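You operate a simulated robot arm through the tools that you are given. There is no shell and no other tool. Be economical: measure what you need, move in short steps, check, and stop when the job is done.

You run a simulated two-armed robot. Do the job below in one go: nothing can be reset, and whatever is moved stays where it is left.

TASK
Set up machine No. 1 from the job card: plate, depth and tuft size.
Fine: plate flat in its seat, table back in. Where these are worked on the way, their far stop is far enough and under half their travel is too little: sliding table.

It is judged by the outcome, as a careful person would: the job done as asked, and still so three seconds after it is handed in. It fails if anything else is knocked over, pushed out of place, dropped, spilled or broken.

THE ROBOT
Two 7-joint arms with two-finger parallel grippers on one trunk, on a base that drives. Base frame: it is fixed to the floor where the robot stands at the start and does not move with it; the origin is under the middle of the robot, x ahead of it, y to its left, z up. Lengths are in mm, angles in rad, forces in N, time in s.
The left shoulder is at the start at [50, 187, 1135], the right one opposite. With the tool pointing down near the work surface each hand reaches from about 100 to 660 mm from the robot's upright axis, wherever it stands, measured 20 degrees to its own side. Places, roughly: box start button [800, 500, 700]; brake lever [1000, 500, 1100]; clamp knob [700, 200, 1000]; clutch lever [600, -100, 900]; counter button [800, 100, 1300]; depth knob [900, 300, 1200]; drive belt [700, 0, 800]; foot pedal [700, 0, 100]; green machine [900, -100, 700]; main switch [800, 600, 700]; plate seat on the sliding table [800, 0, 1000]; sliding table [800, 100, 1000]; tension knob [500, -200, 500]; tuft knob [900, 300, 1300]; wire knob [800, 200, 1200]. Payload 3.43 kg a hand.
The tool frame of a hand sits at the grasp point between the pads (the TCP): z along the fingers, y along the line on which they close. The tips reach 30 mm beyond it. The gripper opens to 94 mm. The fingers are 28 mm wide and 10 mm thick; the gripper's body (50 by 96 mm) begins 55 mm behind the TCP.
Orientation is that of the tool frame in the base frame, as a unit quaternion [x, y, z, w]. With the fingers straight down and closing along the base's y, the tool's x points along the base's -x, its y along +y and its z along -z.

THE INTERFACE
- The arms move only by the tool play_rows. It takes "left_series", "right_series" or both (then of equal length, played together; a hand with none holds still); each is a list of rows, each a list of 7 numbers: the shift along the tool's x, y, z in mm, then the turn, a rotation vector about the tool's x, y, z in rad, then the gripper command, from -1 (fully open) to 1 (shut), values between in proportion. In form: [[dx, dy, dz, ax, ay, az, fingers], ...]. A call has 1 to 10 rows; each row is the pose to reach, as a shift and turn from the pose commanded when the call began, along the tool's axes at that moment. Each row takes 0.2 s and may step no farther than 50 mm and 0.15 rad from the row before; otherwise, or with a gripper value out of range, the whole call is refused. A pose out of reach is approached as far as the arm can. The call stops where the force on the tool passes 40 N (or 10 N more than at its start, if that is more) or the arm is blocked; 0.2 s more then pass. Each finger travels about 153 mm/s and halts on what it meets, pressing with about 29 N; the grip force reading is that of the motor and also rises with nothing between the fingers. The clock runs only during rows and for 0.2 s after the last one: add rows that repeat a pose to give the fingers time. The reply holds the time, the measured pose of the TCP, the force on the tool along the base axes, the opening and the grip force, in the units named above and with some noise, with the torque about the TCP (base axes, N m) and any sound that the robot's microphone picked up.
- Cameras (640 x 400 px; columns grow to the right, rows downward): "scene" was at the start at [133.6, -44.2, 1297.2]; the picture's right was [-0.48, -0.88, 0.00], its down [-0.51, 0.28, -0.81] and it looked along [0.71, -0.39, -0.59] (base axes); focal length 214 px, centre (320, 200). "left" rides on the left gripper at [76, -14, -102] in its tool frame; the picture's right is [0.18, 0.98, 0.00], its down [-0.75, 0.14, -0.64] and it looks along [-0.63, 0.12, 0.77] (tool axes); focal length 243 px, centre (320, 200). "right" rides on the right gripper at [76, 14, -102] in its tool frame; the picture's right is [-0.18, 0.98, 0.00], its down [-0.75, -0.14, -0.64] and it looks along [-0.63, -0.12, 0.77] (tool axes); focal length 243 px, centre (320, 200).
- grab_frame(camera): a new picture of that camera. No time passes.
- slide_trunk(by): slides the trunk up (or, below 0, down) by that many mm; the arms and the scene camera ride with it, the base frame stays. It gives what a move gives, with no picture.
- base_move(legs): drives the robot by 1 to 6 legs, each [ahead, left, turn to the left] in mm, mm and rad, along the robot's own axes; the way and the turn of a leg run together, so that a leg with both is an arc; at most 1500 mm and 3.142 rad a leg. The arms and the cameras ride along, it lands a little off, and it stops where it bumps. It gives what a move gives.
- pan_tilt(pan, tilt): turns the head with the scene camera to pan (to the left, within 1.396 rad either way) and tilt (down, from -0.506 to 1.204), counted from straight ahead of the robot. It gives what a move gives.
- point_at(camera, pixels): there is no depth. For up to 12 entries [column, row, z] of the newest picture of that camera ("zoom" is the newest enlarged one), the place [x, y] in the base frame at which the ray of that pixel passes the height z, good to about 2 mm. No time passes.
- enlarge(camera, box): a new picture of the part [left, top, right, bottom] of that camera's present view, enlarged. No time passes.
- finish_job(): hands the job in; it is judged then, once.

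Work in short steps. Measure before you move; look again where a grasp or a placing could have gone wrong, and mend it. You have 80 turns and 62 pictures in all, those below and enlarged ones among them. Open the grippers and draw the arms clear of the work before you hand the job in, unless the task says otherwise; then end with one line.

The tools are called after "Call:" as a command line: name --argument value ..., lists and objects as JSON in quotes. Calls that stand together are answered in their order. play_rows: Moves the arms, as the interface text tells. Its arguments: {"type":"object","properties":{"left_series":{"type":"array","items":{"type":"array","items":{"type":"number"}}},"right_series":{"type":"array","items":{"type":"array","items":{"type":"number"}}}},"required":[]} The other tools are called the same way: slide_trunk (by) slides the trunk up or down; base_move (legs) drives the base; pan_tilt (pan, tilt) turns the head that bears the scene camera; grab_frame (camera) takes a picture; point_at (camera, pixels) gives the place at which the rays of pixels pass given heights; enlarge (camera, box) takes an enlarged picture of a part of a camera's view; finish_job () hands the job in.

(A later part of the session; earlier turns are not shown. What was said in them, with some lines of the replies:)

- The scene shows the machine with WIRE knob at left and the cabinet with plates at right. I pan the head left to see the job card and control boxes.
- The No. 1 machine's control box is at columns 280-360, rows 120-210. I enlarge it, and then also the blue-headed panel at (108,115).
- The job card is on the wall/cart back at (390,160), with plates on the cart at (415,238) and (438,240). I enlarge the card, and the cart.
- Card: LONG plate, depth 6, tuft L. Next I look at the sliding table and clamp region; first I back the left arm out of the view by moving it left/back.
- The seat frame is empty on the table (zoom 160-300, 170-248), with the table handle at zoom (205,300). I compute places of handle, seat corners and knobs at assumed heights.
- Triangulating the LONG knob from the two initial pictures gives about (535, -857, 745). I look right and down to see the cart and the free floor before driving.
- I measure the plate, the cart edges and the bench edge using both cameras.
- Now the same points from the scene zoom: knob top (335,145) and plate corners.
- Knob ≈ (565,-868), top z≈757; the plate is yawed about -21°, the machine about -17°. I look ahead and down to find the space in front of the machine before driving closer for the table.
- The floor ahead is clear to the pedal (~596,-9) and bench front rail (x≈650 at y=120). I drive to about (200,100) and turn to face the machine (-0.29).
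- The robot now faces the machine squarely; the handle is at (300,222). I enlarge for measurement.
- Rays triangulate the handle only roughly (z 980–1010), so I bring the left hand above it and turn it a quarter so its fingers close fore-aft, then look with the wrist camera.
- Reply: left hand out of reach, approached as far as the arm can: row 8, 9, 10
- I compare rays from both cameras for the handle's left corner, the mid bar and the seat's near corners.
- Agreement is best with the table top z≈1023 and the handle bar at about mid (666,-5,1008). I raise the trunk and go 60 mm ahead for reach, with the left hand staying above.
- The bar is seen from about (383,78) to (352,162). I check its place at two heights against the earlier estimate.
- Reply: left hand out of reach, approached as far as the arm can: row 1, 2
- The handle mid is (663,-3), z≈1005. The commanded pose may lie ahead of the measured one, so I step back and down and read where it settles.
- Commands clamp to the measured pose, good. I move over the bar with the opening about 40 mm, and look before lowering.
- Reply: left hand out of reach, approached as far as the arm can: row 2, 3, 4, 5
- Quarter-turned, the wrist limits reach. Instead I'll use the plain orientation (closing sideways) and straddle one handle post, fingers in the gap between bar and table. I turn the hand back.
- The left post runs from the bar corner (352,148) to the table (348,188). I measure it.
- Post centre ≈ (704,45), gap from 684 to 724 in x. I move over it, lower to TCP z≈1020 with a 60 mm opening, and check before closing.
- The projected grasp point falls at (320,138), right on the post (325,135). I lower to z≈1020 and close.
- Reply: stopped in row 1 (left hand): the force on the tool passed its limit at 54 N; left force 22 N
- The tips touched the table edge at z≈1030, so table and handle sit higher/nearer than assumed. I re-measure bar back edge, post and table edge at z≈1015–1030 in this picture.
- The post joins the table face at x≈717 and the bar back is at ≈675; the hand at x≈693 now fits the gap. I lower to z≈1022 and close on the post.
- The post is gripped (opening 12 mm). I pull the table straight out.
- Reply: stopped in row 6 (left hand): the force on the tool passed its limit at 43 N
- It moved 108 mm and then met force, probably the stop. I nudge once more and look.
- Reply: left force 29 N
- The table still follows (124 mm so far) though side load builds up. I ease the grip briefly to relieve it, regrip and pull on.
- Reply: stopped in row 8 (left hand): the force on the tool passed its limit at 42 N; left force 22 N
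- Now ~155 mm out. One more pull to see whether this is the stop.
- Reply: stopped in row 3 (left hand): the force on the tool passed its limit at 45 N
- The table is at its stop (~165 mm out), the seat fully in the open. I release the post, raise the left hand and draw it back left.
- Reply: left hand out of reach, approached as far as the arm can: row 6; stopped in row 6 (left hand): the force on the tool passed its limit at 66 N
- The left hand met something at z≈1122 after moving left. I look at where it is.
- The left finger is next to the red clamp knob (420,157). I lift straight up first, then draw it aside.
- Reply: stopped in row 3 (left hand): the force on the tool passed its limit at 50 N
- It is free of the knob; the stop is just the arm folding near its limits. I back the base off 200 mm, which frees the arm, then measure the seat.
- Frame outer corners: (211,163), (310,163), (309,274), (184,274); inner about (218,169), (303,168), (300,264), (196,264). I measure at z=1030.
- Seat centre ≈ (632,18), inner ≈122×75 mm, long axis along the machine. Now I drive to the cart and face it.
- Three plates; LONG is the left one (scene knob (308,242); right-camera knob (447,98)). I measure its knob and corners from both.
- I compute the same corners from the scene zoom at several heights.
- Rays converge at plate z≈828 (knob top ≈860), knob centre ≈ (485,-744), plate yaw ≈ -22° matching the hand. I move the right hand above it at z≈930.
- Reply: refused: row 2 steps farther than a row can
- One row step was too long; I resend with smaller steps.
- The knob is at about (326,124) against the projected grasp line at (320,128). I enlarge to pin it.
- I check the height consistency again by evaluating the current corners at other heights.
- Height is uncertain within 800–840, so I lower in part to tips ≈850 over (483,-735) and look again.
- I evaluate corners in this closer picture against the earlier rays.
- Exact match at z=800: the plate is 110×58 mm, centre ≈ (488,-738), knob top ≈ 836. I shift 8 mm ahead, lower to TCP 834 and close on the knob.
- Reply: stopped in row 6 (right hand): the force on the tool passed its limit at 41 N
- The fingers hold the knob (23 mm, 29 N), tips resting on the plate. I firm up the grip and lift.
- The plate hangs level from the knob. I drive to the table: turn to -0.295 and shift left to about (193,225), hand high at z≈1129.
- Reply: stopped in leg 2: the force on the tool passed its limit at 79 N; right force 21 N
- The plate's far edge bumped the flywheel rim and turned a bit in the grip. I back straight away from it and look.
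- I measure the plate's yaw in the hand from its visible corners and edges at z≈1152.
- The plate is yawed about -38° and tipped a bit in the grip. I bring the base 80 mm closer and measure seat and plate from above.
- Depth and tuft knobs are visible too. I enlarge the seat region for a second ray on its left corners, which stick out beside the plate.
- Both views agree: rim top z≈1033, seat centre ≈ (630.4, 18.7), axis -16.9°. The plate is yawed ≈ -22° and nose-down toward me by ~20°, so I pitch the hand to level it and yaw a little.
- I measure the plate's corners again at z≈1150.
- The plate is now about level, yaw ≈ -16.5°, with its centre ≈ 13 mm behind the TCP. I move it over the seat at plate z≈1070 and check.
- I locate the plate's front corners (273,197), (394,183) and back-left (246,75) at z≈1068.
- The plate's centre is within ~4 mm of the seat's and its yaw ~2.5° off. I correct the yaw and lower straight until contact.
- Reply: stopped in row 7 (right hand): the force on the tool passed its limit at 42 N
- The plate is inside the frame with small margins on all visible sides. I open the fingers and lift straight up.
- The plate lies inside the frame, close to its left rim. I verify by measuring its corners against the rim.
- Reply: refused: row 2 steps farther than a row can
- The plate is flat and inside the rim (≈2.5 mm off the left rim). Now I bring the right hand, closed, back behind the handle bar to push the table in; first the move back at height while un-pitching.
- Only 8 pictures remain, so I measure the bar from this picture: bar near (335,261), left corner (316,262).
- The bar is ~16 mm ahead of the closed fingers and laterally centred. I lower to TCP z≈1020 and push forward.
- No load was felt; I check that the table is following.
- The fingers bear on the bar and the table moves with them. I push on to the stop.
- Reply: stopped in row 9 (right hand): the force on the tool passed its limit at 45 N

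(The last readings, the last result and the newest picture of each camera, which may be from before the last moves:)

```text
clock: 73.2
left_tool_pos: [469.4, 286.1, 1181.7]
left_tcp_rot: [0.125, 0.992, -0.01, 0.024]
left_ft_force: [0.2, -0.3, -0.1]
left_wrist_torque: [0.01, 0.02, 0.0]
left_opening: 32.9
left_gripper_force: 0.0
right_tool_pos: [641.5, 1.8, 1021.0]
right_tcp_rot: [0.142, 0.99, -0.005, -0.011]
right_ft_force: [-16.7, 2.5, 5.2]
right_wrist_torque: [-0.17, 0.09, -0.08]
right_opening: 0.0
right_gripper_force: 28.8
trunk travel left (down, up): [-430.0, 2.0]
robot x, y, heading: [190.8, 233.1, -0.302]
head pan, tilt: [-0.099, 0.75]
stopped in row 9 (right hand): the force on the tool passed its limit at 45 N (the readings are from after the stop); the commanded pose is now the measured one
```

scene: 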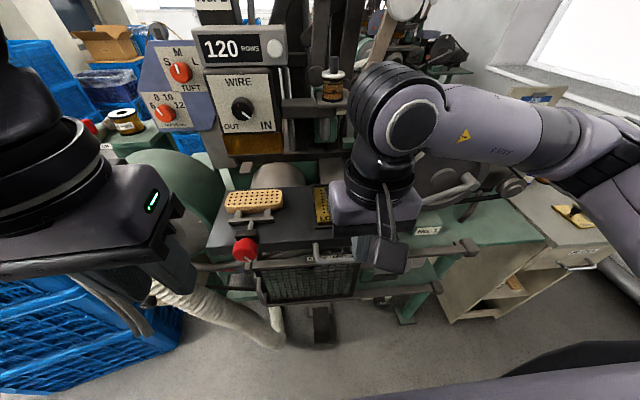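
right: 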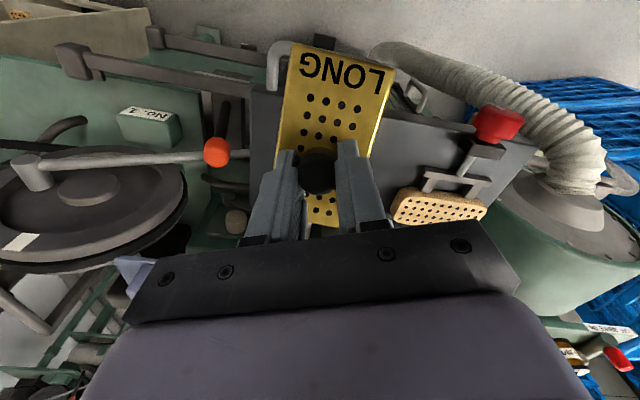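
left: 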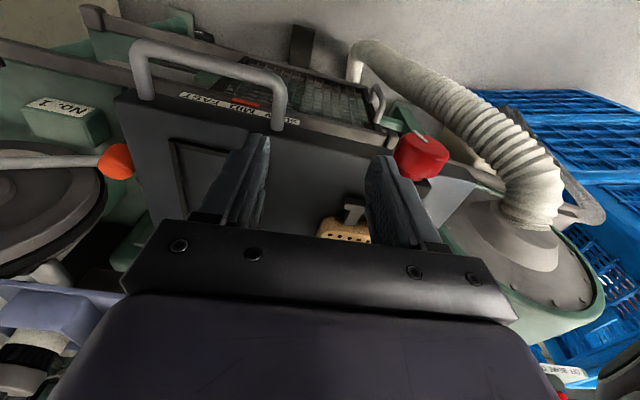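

The table reached its stop at its original place (bar ≈ (655,-2)). I withdraw the right hand back, up and aside, and turn the head to the knobs.

Call:
play_rows --right_series '[[30, 0, 0, 0, 0, 0, 1], [60, 0, 0, 0, 0, 0, 1], [90, 0, -30, 0, 0, 0, 1], [110, -20, -70, 0, 0, 0, 1], [130, -50, -100, 0, 0, 0, 1], [150, -85, -110, 0, 0, 0, 1], [170, -120, -110, 0, 0, 0, 1], [190, -155, -110, 0, 0, 0, 1], [190, -190, -110, 0, 0, 0, 1]]'

Call:
pan_tilt --pan 0.25 --tilt 0.35

Call:
grab_frame --camera "scene"

```text
clock: 75.2
left_tool_pos: [471.4, 285.4, 1181.7]
left_tcp_rot: [0.125, 0.992, -0.009, 0.023]
left_ft_force: [0.9, 0.5, 0.5]
left_wrist_torque: [0.02, 0.13, -0.02]
left_opening: 32.9
left_gripper_force: 0.1
right_tool_pos: [411.1, -125.8, 1134.0]
right_tcp_rot: [0.142, 0.99, -0.004, -0.009]
right_ft_force: [0.3, 0.1, -0.7]
right_wrist_torque: [0.02, 0.0, 0.03]
right_opening: 0.1
right_gripper_force: 28.8
trunk travel left (down, up): [-430.0, 2.0]
robot x, y, heading: [189.1, 232.7, -0.301]
head pan, tilt: [-0.099, 0.75]
```

```text
clock: 76.1
left_tool_pos: [472.1, 286.3, 1180.1]
left_tcp_rot: [0.125, 0.992, -0.009, 0.023]
left_ft_force: [1.1, 0.1, 0.6]
left_wrist_torque: [0.03, 0.06, 0.06]
left_opening: 32.9
left_gripper_force: 0.1
right_tool_pos: [412.1, -124.4, 1134.0]
right_tcp_rot: [0.143, 0.99, -0.004, -0.009]
right_ft_force: [0.1, 0.0, 1.0]
right_wrist_torque: [-0.02, 0.01, 0.0]
right_opening: 0.0
right_gripper_force: 29.3
trunk travel left (down, up): [-430.0, 2.0]
robot x, y, heading: [194.0, 232.9, -0.301]
head pan, tilt: [0.25, 0.351]
```

```text
6 pictures are left
```

scene: 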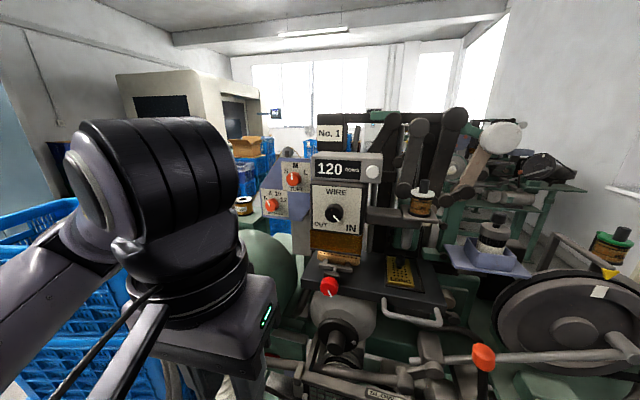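

The table is in with the plate seated (402,270). I enlarge the tuft and depth dials.

Call:
enlarge --camera "scene" --box '[248, 150, 328, 230]'

```text
5.00 times, centred on (288, 190) of scene
```

zoom: 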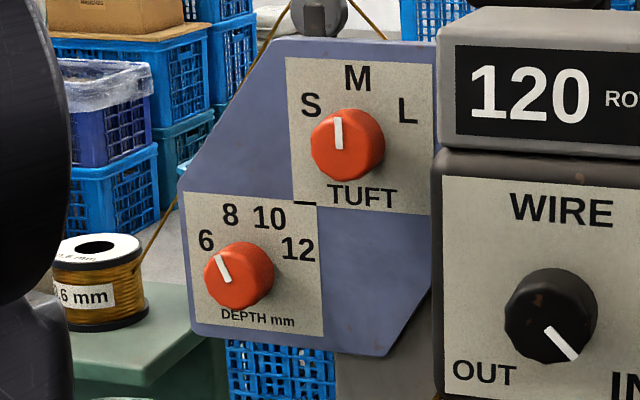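

Tuft points at M (needs L, ~+55°), depth at 8 (needs 6, ~-40°). I get rays to both knob faces to triangulate with my first view's rays (tuft ≈(150+1.072t, 2+0.363t, 1305-0.08t)).

Call:
point_at --camera "zoom" --pixels '[[342, 145, 1230], [342, 145, 1245], [342, 145, 1260], [235, 275, 1165], [235, 275, 1180], [235, 275, 1195], [290, 57, 1280], [435, 57, 1280], [184, 197, 1210], [322, 335, 1140]]'

```text
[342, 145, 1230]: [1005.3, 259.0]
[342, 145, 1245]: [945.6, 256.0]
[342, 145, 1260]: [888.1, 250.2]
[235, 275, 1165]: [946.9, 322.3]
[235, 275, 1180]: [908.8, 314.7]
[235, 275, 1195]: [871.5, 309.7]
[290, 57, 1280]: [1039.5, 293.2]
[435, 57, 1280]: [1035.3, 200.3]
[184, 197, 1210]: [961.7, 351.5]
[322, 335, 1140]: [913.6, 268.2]
```

Triangulation: tuft knob face ≈ (888,250,1260), depth knob face ≈ (908,315,1180), panel facing along -17°. I drive 85 mm ahead, then swing the left hand to point forward while moving left/ahead.

Call:
base_move --legs '[[85, 0, 0]]'

Call:
play_rows --left_series '[[-10, 15, 0, 0, -0.15, 0, 0], [-20, 30, 0, 0, -0.3, 0, 0], [-30, 45, 0, 0, -0.45, 0, 0], [-42, 60, 0, 0, -0.6, 0, 0], [-54, 75, 0, 0, -0.75, 0, 0], [-66, 90, 0, 0, -0.9, 0, 0], [-78, 105, 0, 0, -1.05, 0, 0], [-90, 120, 0, 0, -1.2, 0, 0], [-102, 135, 0, 0, -1.35, 0, 0], [-114, 150, 0, 0, -1.49, 0, 0]]'

```text
clock: 77.2
left_tool_pos: [553.0, 260.7, 1180.5]
left_tcp_rot: [0.125, 0.992, -0.009, 0.022]
left_ft_force: [1.2, 0.6, 0.0]
left_wrist_torque: [-0.03, 0.04, 0.01]
left_opening: 33.1
left_gripper_force: 0.0
right_tool_pos: [493.5, -150.4, 1134.5]
right_tcp_rot: [0.143, 0.99, -0.004, -0.009]
right_ft_force: [-0.3, -0.1, 0.6]
right_wrist_torque: [0.02, 0.02, -0.01]
right_opening: 0.2
right_gripper_force: 29.2
trunk travel left (down, up): [-430.0, 2.0]
robot x, y, heading: [272.1, 206.4, -0.301]
head pan, tilt: [0.25, 0.351]
```

```text
clock: 77.5
left_tool_pos: [565.1, 266.5, 1182.2]
left_tcp_rot: [0.113, 0.991, -0.02, 0.07]
left_ft_force: [0.3, 0.2, 0.9]
left_wrist_torque: [-0.03, 0.13, -0.08]
left_opening: 46.9
left_gripper_force: 0.0
right_tool_pos: [492.3, -150.7, 1134.9]
right_tcp_rot: [0.144, 0.99, -0.004, -0.008]
right_ft_force: [-0.8, 0.6, -0.5]
right_wrist_torque: [0.01, -0.01, -0.02]
right_opening: 0.0
right_gripper_force: 29.4
trunk travel left (down, up): [-430.0, 2.0]
robot x, y, heading: [271.6, 206.4, -0.304]
head pan, tilt: [0.25, 0.351]
stopped in row 1 (left hand): the force on the tool passed its limit at 54 N (the readings are from after the stop); the commanded pose is now the measured one
```

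A jerk tripped the limit in free space (arm was folded). I first unfold it with plain forward/left motion.

Call:
play_rows --left_series '[[-8, 6, 0, 0, 0, 0, 0], [-18, 14, 0, 0, 0, 0, 0], [-30, 24, 0, 0, 0, 0, 0], [-45, 36, 0, 0, 0, 0, 0], [-60, 50, 0, 0, 0, 0, 0], [-75, 65, 0, 0, 0, 0, 0]]'

Call:
play_rows --left_series '[[0, 3, 0, 0, -0.08, 0, 0], [0, 6, 0, 0, -0.18, 0, 0], [0, 9, 0, 0, -0.3, 0, 0], [0, 12, 0, 0, -0.43, 0, 0], [0, 15, 0, 0, -0.56, 0, 0], [0, 18, 0, 0, -0.69, 0, 0], [0, 21, 0, 0, -0.82, 0, 0], [0, 24, 0, 0, -0.95, 0, 0]]'

```text
clock: 79.0
left_tool_pos: [652.2, 313.2, 1192.7]
left_tcp_rot: [0.112, 0.991, -0.021, 0.069]
left_ft_force: [-0.4, -0.2, 0.3]
left_wrist_torque: [-0.02, 0.01, 0.02]
left_opening: 46.9
left_gripper_force: 0.1
right_tool_pos: [492.4, -148.8, 1134.1]
right_tcp_rot: [0.144, 0.99, -0.005, -0.009]
right_ft_force: [0.2, 0.3, -0.9]
right_wrist_torque: [0.0, -0.01, 0.0]
right_opening: 0.0
right_gripper_force: 29.0
trunk travel left (down, up): [-430.0, 2.0]
robot x, y, heading: [273.6, 202.6, -0.304]
head pan, tilt: [0.25, 0.351]
```

```text
clock: 80.8
left_tool_pos: [724.0, 300.3, 1240.8]
left_tcp_rot: [0.091, 0.848, -0.069, 0.517]
left_ft_force: [-0.6, -0.8, 0.3]
left_wrist_torque: [0.0, 0.0, 0.0]
left_opening: 47.0
left_gripper_force: 0.1
left hand out of reach, approached as far as the arm can: row 5, 6, 7, 8
right_tool_pos: [493.0, -150.7, 1134.5]
right_tcp_rot: [0.144, 0.99, -0.004, -0.009]
right_ft_force: [0.5, -0.7, -0.9]
right_wrist_torque: [0.03, 0.01, -0.01]
right_opening: 0.1
right_gripper_force: 29.0
trunk travel left (down, up): [-430.0, 2.0]
robot x, y, heading: [272.3, 209.4, -0.302]
head pan, tilt: [0.25, 0.351]
```

The hand is tilted by ~0.95 rad, at (724,300,1241). I finish turning it to point along the panel normal, at a standoff before the tuft knob.

Call:
play_rows --left_series '[[-8, -1, 10, 0.01, -0.08, 0, -0.6], [-16, -2, 20, 0.02, -0.16, 0, -0.6], [-24, -3, 29, 0.03, -0.24, 0.01, -0.6], [-32, -4, 39, 0.045, -0.32, 0.02, -0.6], [-40, -5, 48, 0.055, -0.4, 0.02, -0.6], [-48.7, -5.8, 58, 0.066, -0.47, 0.026, -0.6], [-48.7, -5.8, 58, 0.066, -0.47, 0.026, -0.6]]'

```text
clock: 82.3
left_tool_pos: [781.1, 281.3, 1253.6]
left_tcp_rot: [0.099, 0.727, -0.104, 0.672]
left_ft_force: [-0.8, -0.1, -0.6]
left_wrist_torque: [0.04, -0.01, -0.03]
left_opening: 75.0
left_gripper_force: 0.1
left hand out of reach, approached as far as the arm can: row 6, 7
right_tool_pos: [493.3, -150.6, 1135.3]
right_tcp_rot: [0.143, 0.99, -0.003, -0.008]
right_ft_force: [0.5, 0.5, -0.3]
right_wrist_torque: [0.01, 0.02, -0.01]
right_opening: 0.0
right_gripper_force: 29.1
trunk travel left (down, up): [-430.0, 2.0]
robot x, y, heading: [273.0, 207.1, -0.301]
head pan, tilt: [0.25, 0.351]
```

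The hand points along the panel normal at (781,281,1254). I take a wrist picture to find the tuft knob relative to the fingers.

Call:
grab_frame --camera "left"

```text
4 pictures are left
```

left: 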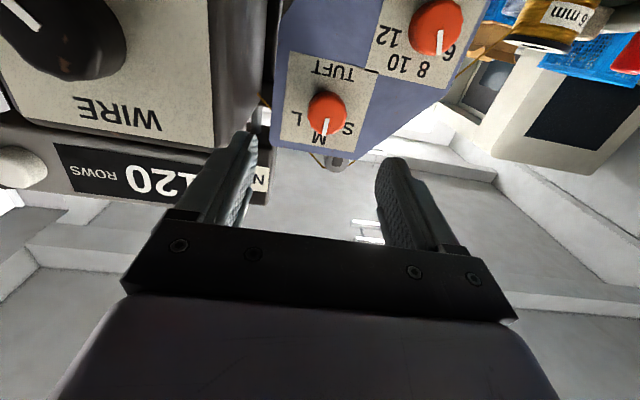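

Combining wrist and scene rays, the tuft knob face is ≈140 mm ahead of the TCP at tool (-6, 8). I advance with ~75 mm opening to tips ≈ 15 mm short of it.

Call:
play_rows --left_series '[[-1, 3, 10, 0, 0, 0, -0.6], [-2, 5, 30, 0, 0, 0, -0.55], [-3, 7, 55, 0, 0, 0, -0.5], [-5, 8, 80, 0, 0, 0, -0.4], [-6, 8, 95, 0, 0, 0, -0.4], [-6, 8, 95, 0, 0, 0, -0.4]]'

Call:
grab_frame --camera "left"

```text
clock: 83.8
left_tool_pos: [874.6, 259.8, 1253.2]
left_tcp_rot: [0.098, 0.727, -0.104, 0.672]
left_ft_force: [-0.9, 1.2, -0.2]
left_wrist_torque: [0.0, -0.01, 0.01]
left_opening: 65.6
left_gripper_force: 0.1
right_tool_pos: [492.8, -151.8, 1134.2]
right_tcp_rot: [0.144, 0.99, -0.004, -0.008]
right_ft_force: [-0.7, 0.9, -0.2]
right_wrist_torque: [-0.01, 0.01, -0.04]
right_opening: 0.0
right_gripper_force: 29.4
trunk travel left (down, up): [-430.0, 2.0]
robot x, y, heading: [274.1, 207.5, -0.303]
head pan, tilt: [0.25, 0.351]
```

```text
3 pictures are left
```

left: 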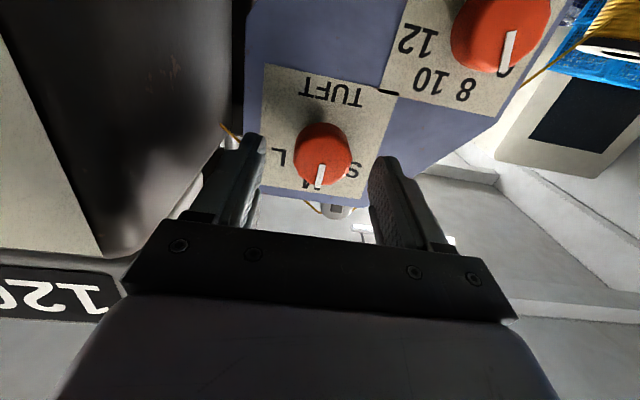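

Two wrist views now place the knob face 16 mm ahead of the TCP and 11 mm below (tool x). I shift down, go 4 mm deeper, close on it and turn clockwise 1.05 rad toward L.

Call:
play_rows --left_series '[[5, 0, 0, 0, 0, 0, -0.4], [10.7, 0, 4, 0, 0, 0, -0.4], [10.7, 0, 4, 0, 0, 0, 0.3], [10.7, 0, 4, 0, 0, 0, 0.8], [10.7, 0, 4, 0, 0, 0, 0.8]]'

Call:
play_rows --left_series '[[0, 0, 0, 0, 0, 0.15, 0.8], [0, 0, 0, 0, 0, 0.3, 0.8], [0, 0, 0, 0, 0, 0.45, 0.8], [0, 0, 0, 0, 0, 0.6, 0.8], [0, 0, 0, 0, 0, 0.75, 0.8], [0, 0, 0, 0, 0, 0.9, 0.8], [0, 0, 0, 0, 0, 1.05, 0.8], [0, 0, 0, 0, 0, 1.05, 0.8]]'

```text
clock: 85.0
left_tool_pos: [873.9, 262.5, 1248.6]
left_tcp_rot: [0.096, 0.728, -0.103, 0.671]
left_ft_force: [3.1, 7.0, 0.4]
left_wrist_torque: [0.04, 0.22, 0.53]
left_opening: 34.3
left_gripper_force: 45.1
left hand out of reach, approached as far as the arm can: row 2, 3, 4, 5
right_tool_pos: [494.2, -149.4, 1134.1]
right_tcp_rot: [0.143, 0.99, -0.005, -0.009]
right_ft_force: [0.0, 0.1, 0.3]
right_wrist_torque: [-0.01, 0.01, -0.01]
right_opening: 0.0
right_gripper_force: 29.2
trunk travel left (down, up): [-430.0, 2.0]
robot x, y, heading: [272.5, 208.3, -0.304]
head pan, tilt: [0.25, 0.351]
```

```text
clock: 86.8
left_tool_pos: [875.9, 266.4, 1251.1]
left_tcp_rot: [0.443, 0.582, 0.25, 0.634]
left_ft_force: [3.1, 25.2, 6.5]
left_wrist_torque: [-0.79, -0.11, 0.9]
left_opening: 34.1
left_gripper_force: 45.1
right_tool_pos: [492.2, -146.9, 1136.0]
right_tcp_rot: [0.143, 0.99, -0.006, -0.008]
right_ft_force: [0.4, 0.2, 0.3]
right_wrist_torque: [0.01, -0.02, 0.02]
right_opening: 0.0
right_gripper_force: 29.0
trunk travel left (down, up): [-430.0, 2.0]
robot x, y, heading: [272.8, 207.7, -0.303]
head pan, tilt: [0.25, 0.351]
```

The knob was held (34 mm) and turned 1.05 rad. I open, back off straight, unroll, and look.

Call:
play_rows --left_series '[[0, 0, 0, 0, 0, 0, 0.2], [0, 0, 0, 0, 0, 0, -0.4], [0, 0, 0, 0, 0, 0, -0.4], [0, 0, -20, 0, 0, 0, -0.4], [0, 0, -45, 0, 0, 0, -0.4], [0, 0, -65, 0, 0, 0, -0.4]]'

Call:
play_rows --left_series '[[0, 0, 0, 0, 0, -0.15, -0.4], [0, 0, 0, 0, 0, -0.3, -0.4], [0, 0, 0, 0, 0, -0.45, -0.4], [0, 0, 0, 0, 0, -0.6, -0.4], [0, 0, 0, 0, 0, -0.75, -0.4], [0, 0, 0, 0, 0, -0.9, -0.4], [0, 0, 0, 0, 0, -1.05, -0.4], [0, 0, 0, 0, 0, -1.05, -0.4]]'

Call:
grab_frame --camera "left"

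```text
clock: 88.2
left_tool_pos: [811.8, 277.9, 1254.0]
left_tcp_rot: [0.45, 0.58, 0.247, 0.633]
left_ft_force: [1.0, -0.9, -0.5]
left_wrist_torque: [0.0, -0.03, -0.01]
left_opening: 65.6
left_gripper_force: 0.1
right_tool_pos: [493.0, -151.3, 1134.5]
right_tcp_rot: [0.144, 0.99, -0.004, -0.009]
right_ft_force: [0.2, -0.5, -0.9]
right_wrist_torque: [-0.01, -0.02, 0.06]
right_opening: 0.5
right_gripper_force: 29.4
trunk travel left (down, up): [-430.0, 2.0]
robot x, y, heading: [270.2, 205.0, -0.301]
head pan, tilt: [0.25, 0.351]
```

```text
clock: 90.0
left_tool_pos: [811.3, 279.6, 1252.5]
left_tcp_rot: [0.097, 0.727, -0.105, 0.671]
left_ft_force: [0.3, -0.7, 0.2]
left_wrist_torque: [0.01, -0.03, -0.02]
left_opening: 65.8
left_gripper_force: 0.1
right_tool_pos: [492.7, -151.0, 1134.0]
right_tcp_rot: [0.144, 0.99, -0.005, -0.008]
right_ft_force: [0.1, 0.0, -0.2]
right_wrist_torque: [0.0, -0.01, -0.03]
right_opening: 0.0
right_gripper_force: 28.9
trunk travel left (down, up): [-430.0, 2.0]
robot x, y, heading: [272.5, 207.6, -0.304]
head pan, tilt: [0.25, 0.351]
```

```text
2 pictures are left
```

left: 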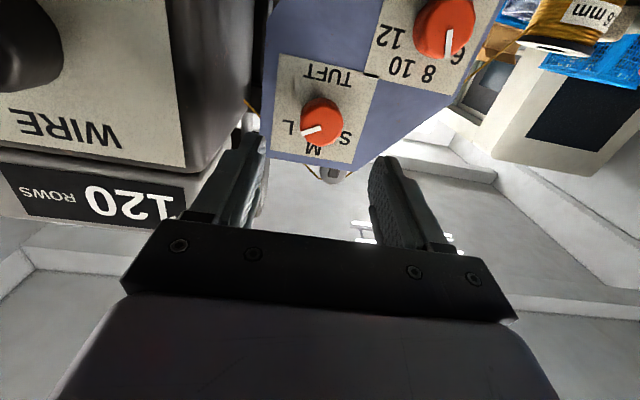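

Tuft now points at L. The depth knob lies at tool (75, 67, 89) from here; to keep the wrist camera above the drum I roll the hand 1.5 rad (camera to the left) while shifting left.

Call:
play_rows --left_series '[[0, 8, 0, 0, 0, 0.15, -0.4], [0, 16, 0, 0, 0, 0.3, -0.4], [0, 24, 0, 0, 0, 0.45, -0.4], [0, 32, 0, 0, 0, 0.6, -0.4], [0, 40, 0, 0, 0, 0.75, -0.4], [0, 48, 0, 0, 0, 0.9, -0.4], [0, 56, 0, 0, 0, 1.05, -0.4], [0, 62, 0, 0, 0, 1.2, -0.4], [0, 67, 0, 0, 0, 1.35, -0.4], [0, 67, 0, 0, 0, 1.5, -0.4]]'

```text
clock: 92.2
left_tool_pos: [828.3, 343.4, 1252.6]
left_tcp_rot: [0.566, 0.465, 0.383, 0.563]
left_ft_force: [0.7, -0.1, 0.5]
left_wrist_torque: [0.0, 0.04, 0.03]
left_opening: 65.7
left_gripper_force: 0.0
right_tool_pos: [492.6, -150.4, 1135.3]
right_tcp_rot: [0.144, 0.99, -0.004, -0.008]
right_ft_force: [0.5, 0.4, 0.5]
right_wrist_torque: [0.02, 0.0, 0.0]
right_opening: 0.0
right_gripper_force: 28.7
trunk travel left (down, up): [-430.0, 2.0]
robot x, y, heading: [273.6, 205.0, -0.301]
head pan, tilt: [0.25, 0.351]
```

I descend to the depth knob's height at standoff, then advance onto it and close.

Call:
play_rows --left_series '[[1, -25, 3, 0, 0, 0, -0.4], [3, -50, 8, 0, 0, 0, -0.4], [5, -73, 15, 0, 0, 0, -0.4], [5, -73, 35, 0, 0, 0, -0.4], [5, -73, 55, 0, 0, 0, -0.4], [5, -73, 74, 0, 0, 0, -0.4], [5, -73, 74, 0, 0, 0, -0.4]]'

Call:
enlarge --camera "left" --box '[160, 20, 480, 220]'

```text
clock: 93.8
left_tool_pos: [829.4, 344.5, 1251.9]
left_tcp_rot: [0.568, 0.465, 0.382, 0.562]
left_ft_force: [0.3, -0.1, -0.9]
left_wrist_torque: [-0.03, 0.01, -0.01]
left_opening: 65.7
left_gripper_force: 0.1
left hand out of reach, approached as far as the arm can: row 1, 2, 3, 4, 5, 6, 7
right_tool_pos: [492.4, -150.5, 1134.1]
right_tcp_rot: [0.143, 0.99, -0.005, -0.008]
right_ft_force: [0.2, 0.1, 0.1]
right_wrist_torque: [-0.04, -0.03, 0.0]
right_opening: 0.0
right_gripper_force: 29.1
trunk travel left (down, up): [-430.0, 2.0]
robot x, y, heading: [272.9, 207.2, -0.302]
head pan, tilt: [0.25, 0.351]
```

```text
2.00 times, centred on (320, 120) of left
5 turns are left
```

zoom: 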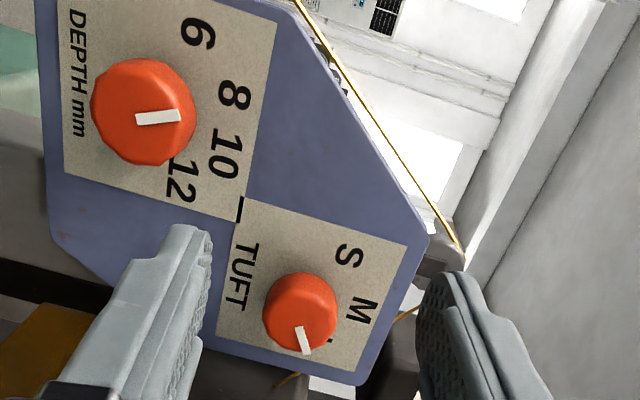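

Few turns remain. The arm cannot reach lower in this pose, so I lower the trunk 78 mm instead, advance onto the depth knob (tool +4, +5, +68), grip, and turn counter-clockwise 0.74 rad in two bites.

Call:
slide_trunk --by -78

Call:
play_rows --left_series '[[1, 1, 15, 0, 0, 0, -0.4], [2, 2, 32, 0, 0, 0, -0.4], [3, 4, 50, 0, 0, 0, -0.4], [4, 5, 68, 0, 0, 0, -0.4], [4, 5, 68, 0, 0, 0, -0.4], [4, 5, 68, 0, 0, 0, 0.3], [4, 5, 68, 0, 0, 0, 0.8], [4, 5, 68, 0, 0, 0, 0.8]]'

Call:
play_rows --left_series '[[0, 0, 0, 0, 0, -0.12, 0.8], [0, 0, 0, 0, 0, -0.25, 0.8], [0, 0, 0, 0, 0, -0.37, 0.8], [0, 0, 0, 0, 0, -0.37, 0.8]]'

```text
clock: 94.9
left_tool_pos: [829.3, 343.7, 1174.7]
left_tcp_rot: [0.567, 0.464, 0.382, 0.564]
left_ft_force: [-1.3, 0.3, -0.1]
left_wrist_torque: [-0.01, -0.03, 0.0]
left_opening: 65.8
left_gripper_force: 0.0
right_tool_pos: [492.2, -150.6, 1056.9]
right_tcp_rot: [0.145, 0.989, -0.004, -0.008]
right_ft_force: [-0.3, -0.4, -0.1]
right_wrist_torque: [0.01, 0.02, 0.02]
right_opening: 0.0
right_gripper_force: 29.3
trunk travel left (down, up): [-352.0, 80.0]
robot x, y, heading: [273.5, 208.8, -0.299]
head pan, tilt: [0.25, 0.351]
```

```text
clock: 96.7
left_tool_pos: [892.7, 338.0, 1178.0]
left_tcp_rot: [0.568, 0.466, 0.382, 0.56]
left_ft_force: [0.6, -0.1, 0.4]
left_wrist_torque: [0.0, 0.0, -0.01]
left_opening: 9.6
left_gripper_force: 0.1
left hand out of reach, approached as far as the arm can: row 2, 3, 4, 5, 6, 7, 8
right_tool_pos: [493.4, -150.2, 1055.5]
right_tcp_rot: [0.143, 0.99, -0.004, -0.008]
right_ft_force: [-0.4, -0.1, -0.2]
right_wrist_torque: [0.02, -0.04, 0.02]
right_opening: 0.0
right_gripper_force: 29.0
trunk travel left (down, up): [-352.0, 80.0]
robot x, y, heading: [271.5, 201.8, -0.304]
head pan, tilt: [0.25, 0.351]
```

```text
clock: 97.7
left_tool_pos: [891.8, 338.2, 1178.1]
left_tcp_rot: [0.471, 0.562, 0.272, 0.624]
left_ft_force: [-0.8, 0.0, 0.0]
left_wrist_torque: [0.02, -0.02, 0.02]
left_opening: 9.4
left_gripper_force: 0.1
right_tool_pos: [492.1, -151.3, 1056.2]
right_tcp_rot: [0.143, 0.99, -0.004, -0.008]
right_ft_force: [0.3, 0.3, 0.0]
right_wrist_torque: [0.01, -0.02, -0.02]
right_opening: 0.0
right_gripper_force: 29.2
trunk travel left (down, up): [-352.0, 80.0]
robot x, y, heading: [274.1, 206.1, -0.304]
head pan, tilt: [0.25, 0.351]
4 turns are left
```

The fingers closed on nothing: hand ended ~8 mm too far left and too shallow (tips at f≈786). I back off, open, shift right/down 7 mm each, go deeper, grip, and turn in two bites.

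Call:
play_rows --left_series '[[0, 0, -20, 0, 0, 0, -0.4], [-4, -4, -40, 0, 0, 0, -0.4], [-8, -7, -40, 0, 0, 0, -0.4], [-8, -7, -20, 0, 0, 0, -0.4], [-8, -7, -3, 0, 0, 0, -0.4], [-8, -7, 8, 0, 0, 0, -0.4], [-8, -7, 15, 0, 0, 0, -0.4], [-8, -7, 15, 0, 0, 0, 0.3], [-8, -7, 15, 0, 0, 0, 0.8], [-8, -7, 15, 0, 0, 0, 0.8]]'

Call:
play_rows --left_series '[[0, 0, 0, 0, 0, 0, 0.8], [0, 0, 0, 0, 0, -0.12, 0.8], [0, 0, 0, 0, 0, -0.25, 0.8], [0, 0, 0, 0, 0, -0.37, 0.8], [0, 0, 0, 0, 0, -0.37, 0.8]]'

Call:
play_rows --left_series '[[0, 0, 0, 0, 0, 0, -0.2], [0, 0, 0, 0, 0, 0, -0.2], [0, 0, 0, 0, 0, 0.12, -0.2], [0, 0, 0, 0, 0, 0.25, -0.2], [0, 0, 0, 0, 0, 0.37, -0.2]]'

Call:
play_rows --left_series '[[0, 0, 0, 0, 0, 0, 0.3], [0, 0, 0, 0, 0, 0, 0.8], [0, 0, 0, 0, 0, 0, 0.8], [0, 0, 0, 0, 0, -0.12, 0.8], [0, 0, 0, 0, 0, -0.25, 0.8], [0, 0, 0, 0, 0, -0.37, 0.8], [0, 0, 0, 0, 0, -0.37, 0.8]]'

```text
clock: 99.9
left_tool_pos: [905.2, 323.9, 1172.8]
left_tcp_rot: [0.473, 0.562, 0.272, 0.622]
left_ft_force: [-2.9, -2.4, -7.1]
left_wrist_torque: [0.0, 0.1, -0.11]
left_opening: 35.7
left_gripper_force: 45.6
right_tool_pos: [494.1, -149.8, 1056.0]
right_tcp_rot: [0.144, 0.989, -0.004, -0.01]
right_ft_force: [-0.3, 0.1, 0.3]
right_wrist_torque: [0.0, 0.03, 0.0]
right_opening: 0.0
right_gripper_force: 28.5
trunk travel left (down, up): [-352.0, 80.0]
robot x, y, heading: [272.5, 205.0, -0.303]
head pan, tilt: [0.25, 0.351]
```

```text
clock: 101.0
left_tool_pos: [902.8, 324.2, 1175.4]
left_tcp_rot: [0.42, 0.602, 0.214, 0.645]
left_ft_force: [6.1, 0.7, 12.2]
left_wrist_torque: [3.16, 3.45, -0.91]
left_opening: 35.8
left_gripper_force: 45.1
right_tool_pos: [494.8, -150.7, 1055.9]
right_tcp_rot: [0.143, 0.99, -0.003, -0.009]
right_ft_force: [0.2, 1.0, 0.5]
right_wrist_torque: [-0.01, -0.03, -0.03]
right_opening: 0.0
right_gripper_force: 28.9
trunk travel left (down, up): [-352.0, 80.0]
robot x, y, heading: [271.4, 208.1, -0.303]
head pan, tilt: [0.25, 0.351]
stopped in row 5 (left hand): the arm was blocked; the commanded pose is now the measured one
```

```text
clock: 102.2
left_tool_pos: [903.5, 324.2, 1174.2]
left_tcp_rot: [0.523, 0.514, 0.327, 0.596]
left_ft_force: [0.2, 0.4, -0.2]
left_wrist_torque: [0.0, 0.0, 0.01]
left_opening: 56.4
left_gripper_force: 0.0
right_tool_pos: [493.2, -151.6, 1054.9]
right_tcp_rot: [0.143, 0.99, -0.004, -0.008]
right_ft_force: [-0.7, 0.4, -0.3]
right_wrist_torque: [0.0, -0.01, 0.0]
right_opening: 0.0
right_gripper_force: 29.0
trunk travel left (down, up): [-352.0, 80.0]
robot x, y, heading: [275.9, 206.5, -0.296]
head pan, tilt: [0.25, 0.351]
```

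```text
clock: 103.8
left_tool_pos: [902.3, 324.3, 1174.7]
left_tcp_rot: [0.42, 0.602, 0.214, 0.645]
left_ft_force: [-3.4, 7.0, 2.1]
left_wrist_torque: [4.05, 3.12, -3.49]
left_opening: 35.9
left_gripper_force: 44.9
right_tool_pos: [492.6, -149.0, 1056.6]
right_tcp_rot: [0.143, 0.99, -0.004, -0.008]
right_ft_force: [0.0, 0.7, -0.4]
right_wrist_torque: [0.02, -0.01, 0.02]
right_opening: 0.0
right_gripper_force: 28.8
trunk travel left (down, up): [-352.0, 80.0]
robot x, y, heading: [274.0, 205.9, -0.301]
head pan, tilt: [0.25, 0.351]
3 turns are left
```

The knob is gripped (36 mm), but both bites ended at the same wrist roll; total turned ≈0.53 rad. I take one more bite of 0.2 rad, release, back off and take the last picture.

Call:
play_rows --left_series '[[0, 0, 0, 0, 0, 0, -0.2], [0, 0, 0, 0, 0, 0, -0.2], [0, 0, 0, 0, 0, 0.12, -0.2], [0, 0, 0, 0, 0, 0.24, -0.2], [0, 0, 0, 0, 0, 0.3, -0.2], [0, 0, 0, 0, 0, 0.3, 0.3], [0, 0, 0, 0, 0, 0.3, 0.8], [0, 0, 0, 0, 0, 0.3, 0.8]]'

Call:
play_rows --left_series '[[0, 0, 0, 0, 0, -0.1, 0.8], [0, 0, 0, 0, 0, -0.2, 0.8], [0, 0, 0, 0, 0, -0.2, 0.8]]'

Call:
play_rows --left_series '[[0, 0, 0, 0, 0, 0, -0.2], [0, 0, 0, 0, 0, 0, -0.4], [0, 0, 0, 0, 0, 0, -0.4], [0, 0, -20, 0, 0, 0, -0.4], [0, 0, -45, 0, 0, 0, -0.4], [0, 0, -70, 0, 0, 0, -0.4], [0, 0, -90, 0, 0, 0, -0.4]]'

Call:
enlarge --camera "left" --box '[160, 0, 480, 200]'

```text
clock: 105.6
left_tool_pos: [902.8, 322.8, 1173.4]
left_tcp_rot: [0.505, 0.533, 0.305, 0.606]
left_ft_force: [-5.1, -2.5, -6.3]
left_wrist_torque: [-0.01, 0.12, 0.15]
left_opening: 35.8
left_gripper_force: 45.0
right_tool_pos: [494.4, -151.5, 1055.0]
right_tcp_rot: [0.143, 0.99, -0.004, -0.008]
right_ft_force: [0.6, 0.1, 0.2]
right_wrist_torque: [0.01, 0.0, 0.02]
right_opening: 0.1
right_gripper_force: 28.7
trunk travel left (down, up): [-352.0, 80.0]
robot x, y, heading: [270.2, 205.8, -0.302]
head pan, tilt: [0.25, 0.351]
```

```text
clock: 106.4
left_tool_pos: [903.2, 322.8, 1174.1]
left_tcp_rot: [0.449, 0.58, 0.243, 0.634]
left_ft_force: [-4.3, -1.3, -5.7]
left_wrist_torque: [0.59, -0.46, -0.77]
left_opening: 35.7
left_gripper_force: 44.7
right_tool_pos: [493.1, -150.7, 1057.2]
right_tcp_rot: [0.143, 0.99, -0.004, -0.008]
right_ft_force: [0.5, 0.9, -0.5]
right_wrist_torque: [0.01, -0.01, 0.0]
right_opening: 0.0
right_gripper_force: 28.4
trunk travel left (down, up): [-352.0, 80.0]
robot x, y, heading: [271.6, 205.4, -0.302]
head pan, tilt: [0.25, 0.351]
```

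```text
clock: 108.0
left_tool_pos: [816.8, 349.4, 1180.4]
left_tcp_rot: [0.447, 0.581, 0.244, 0.634]
left_ft_force: [0.3, 0.7, -0.3]
left_wrist_torque: [-0.04, 0.0, -0.02]
left_opening: 65.8
left_gripper_force: 0.1
right_tool_pos: [493.5, -150.4, 1056.4]
right_tcp_rot: [0.144, 0.99, -0.004, -0.009]
right_ft_force: [-0.6, -0.2, 0.9]
right_wrist_torque: [0.03, -0.01, -0.01]
right_opening: 0.1
right_gripper_force: 29.6
trunk travel left (down, up): [-352.0, 80.0]
robot x, y, heading: [271.5, 203.8, -0.301]
head pan, tilt: [0.25, 0.351]
```

```text
2.00 times, centred on (320, 100) of left
2 turns are left
```

zoom: 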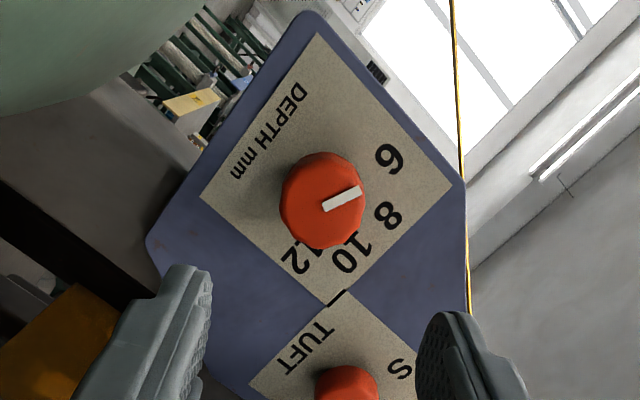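

The depth mark now points at 6 (within a few degrees) and tuft stands at L. I open the right gripper and drive straight back to draw both arms clear.

Call:
play_rows --left_series '[[0, 0, -10, 0, 0, 0, -0.7], [0, 0, -20, 0, 0, 0, -1]]' --right_series '[[0, 0, 0, 0, 0, 0, 0], [0, 0, 0, 0, 0, 0, -1]]'

Call:
base_move --legs '[[-250, 0, 0]]'

```text
clock: 108.6
left_tool_pos: [798.4, 354.9, 1182.7]
left_tcp_rot: [0.449, 0.581, 0.243, 0.634]
left_ft_force: [-0.8, 0.4, -0.4]
left_wrist_torque: [-0.02, -0.04, -0.01]
left_opening: 93.6
left_gripper_force: 0.1
right_tool_pos: [493.6, -150.3, 1055.9]
right_tcp_rot: [0.144, 0.99, -0.004, -0.008]
right_ft_force: [-0.1, 0.2, 0.5]
right_wrist_torque: [0.0, -0.01, 0.02]
right_opening: 93.9
right_gripper_force: 0.2
trunk travel left (down, up): [-352.0, 80.0]
robot x, y, heading: [270.7, 206.5, -0.299]
head pan, tilt: [0.25, 0.351]
```

```text
clock: 110.4
left_tool_pos: [559.2, 429.5, 1183.7]
left_tcp_rot: [0.447, 0.581, 0.244, 0.635]
left_ft_force: [-0.3, -0.1, 0.3]
left_wrist_torque: [-0.02, -0.01, 0.02]
left_opening: 94.0
left_gripper_force: 0.0
right_tool_pos: [254.3, -75.1, 1056.5]
right_tcp_rot: [0.143, 0.99, -0.004, -0.008]
right_ft_force: [0.4, -0.5, 1.0]
right_wrist_torque: [0.0, 0.01, -0.03]
right_opening: 94.0
right_gripper_force: 0.0
trunk travel left (down, up): [-352.0, 80.0]
robot x, y, heading: [34.1, 279.4, -0.301]
head pan, tilt: [0.25, 0.351]
1 turns are left
```

Both hands are open and clear, the table is in, and the plate and dials are set, so I hand the job in.

Call:
finish_job

```text
The job is handed in.
```

Machine No. 1 is set from the job card: the LONG plate lies flat in its seat with the table back in, depth is at 6 mm (the mark sits about 5° past the 6), and tuft is at L. On the way the plate bumped the flywheel rim once, with nothing visibly moved.
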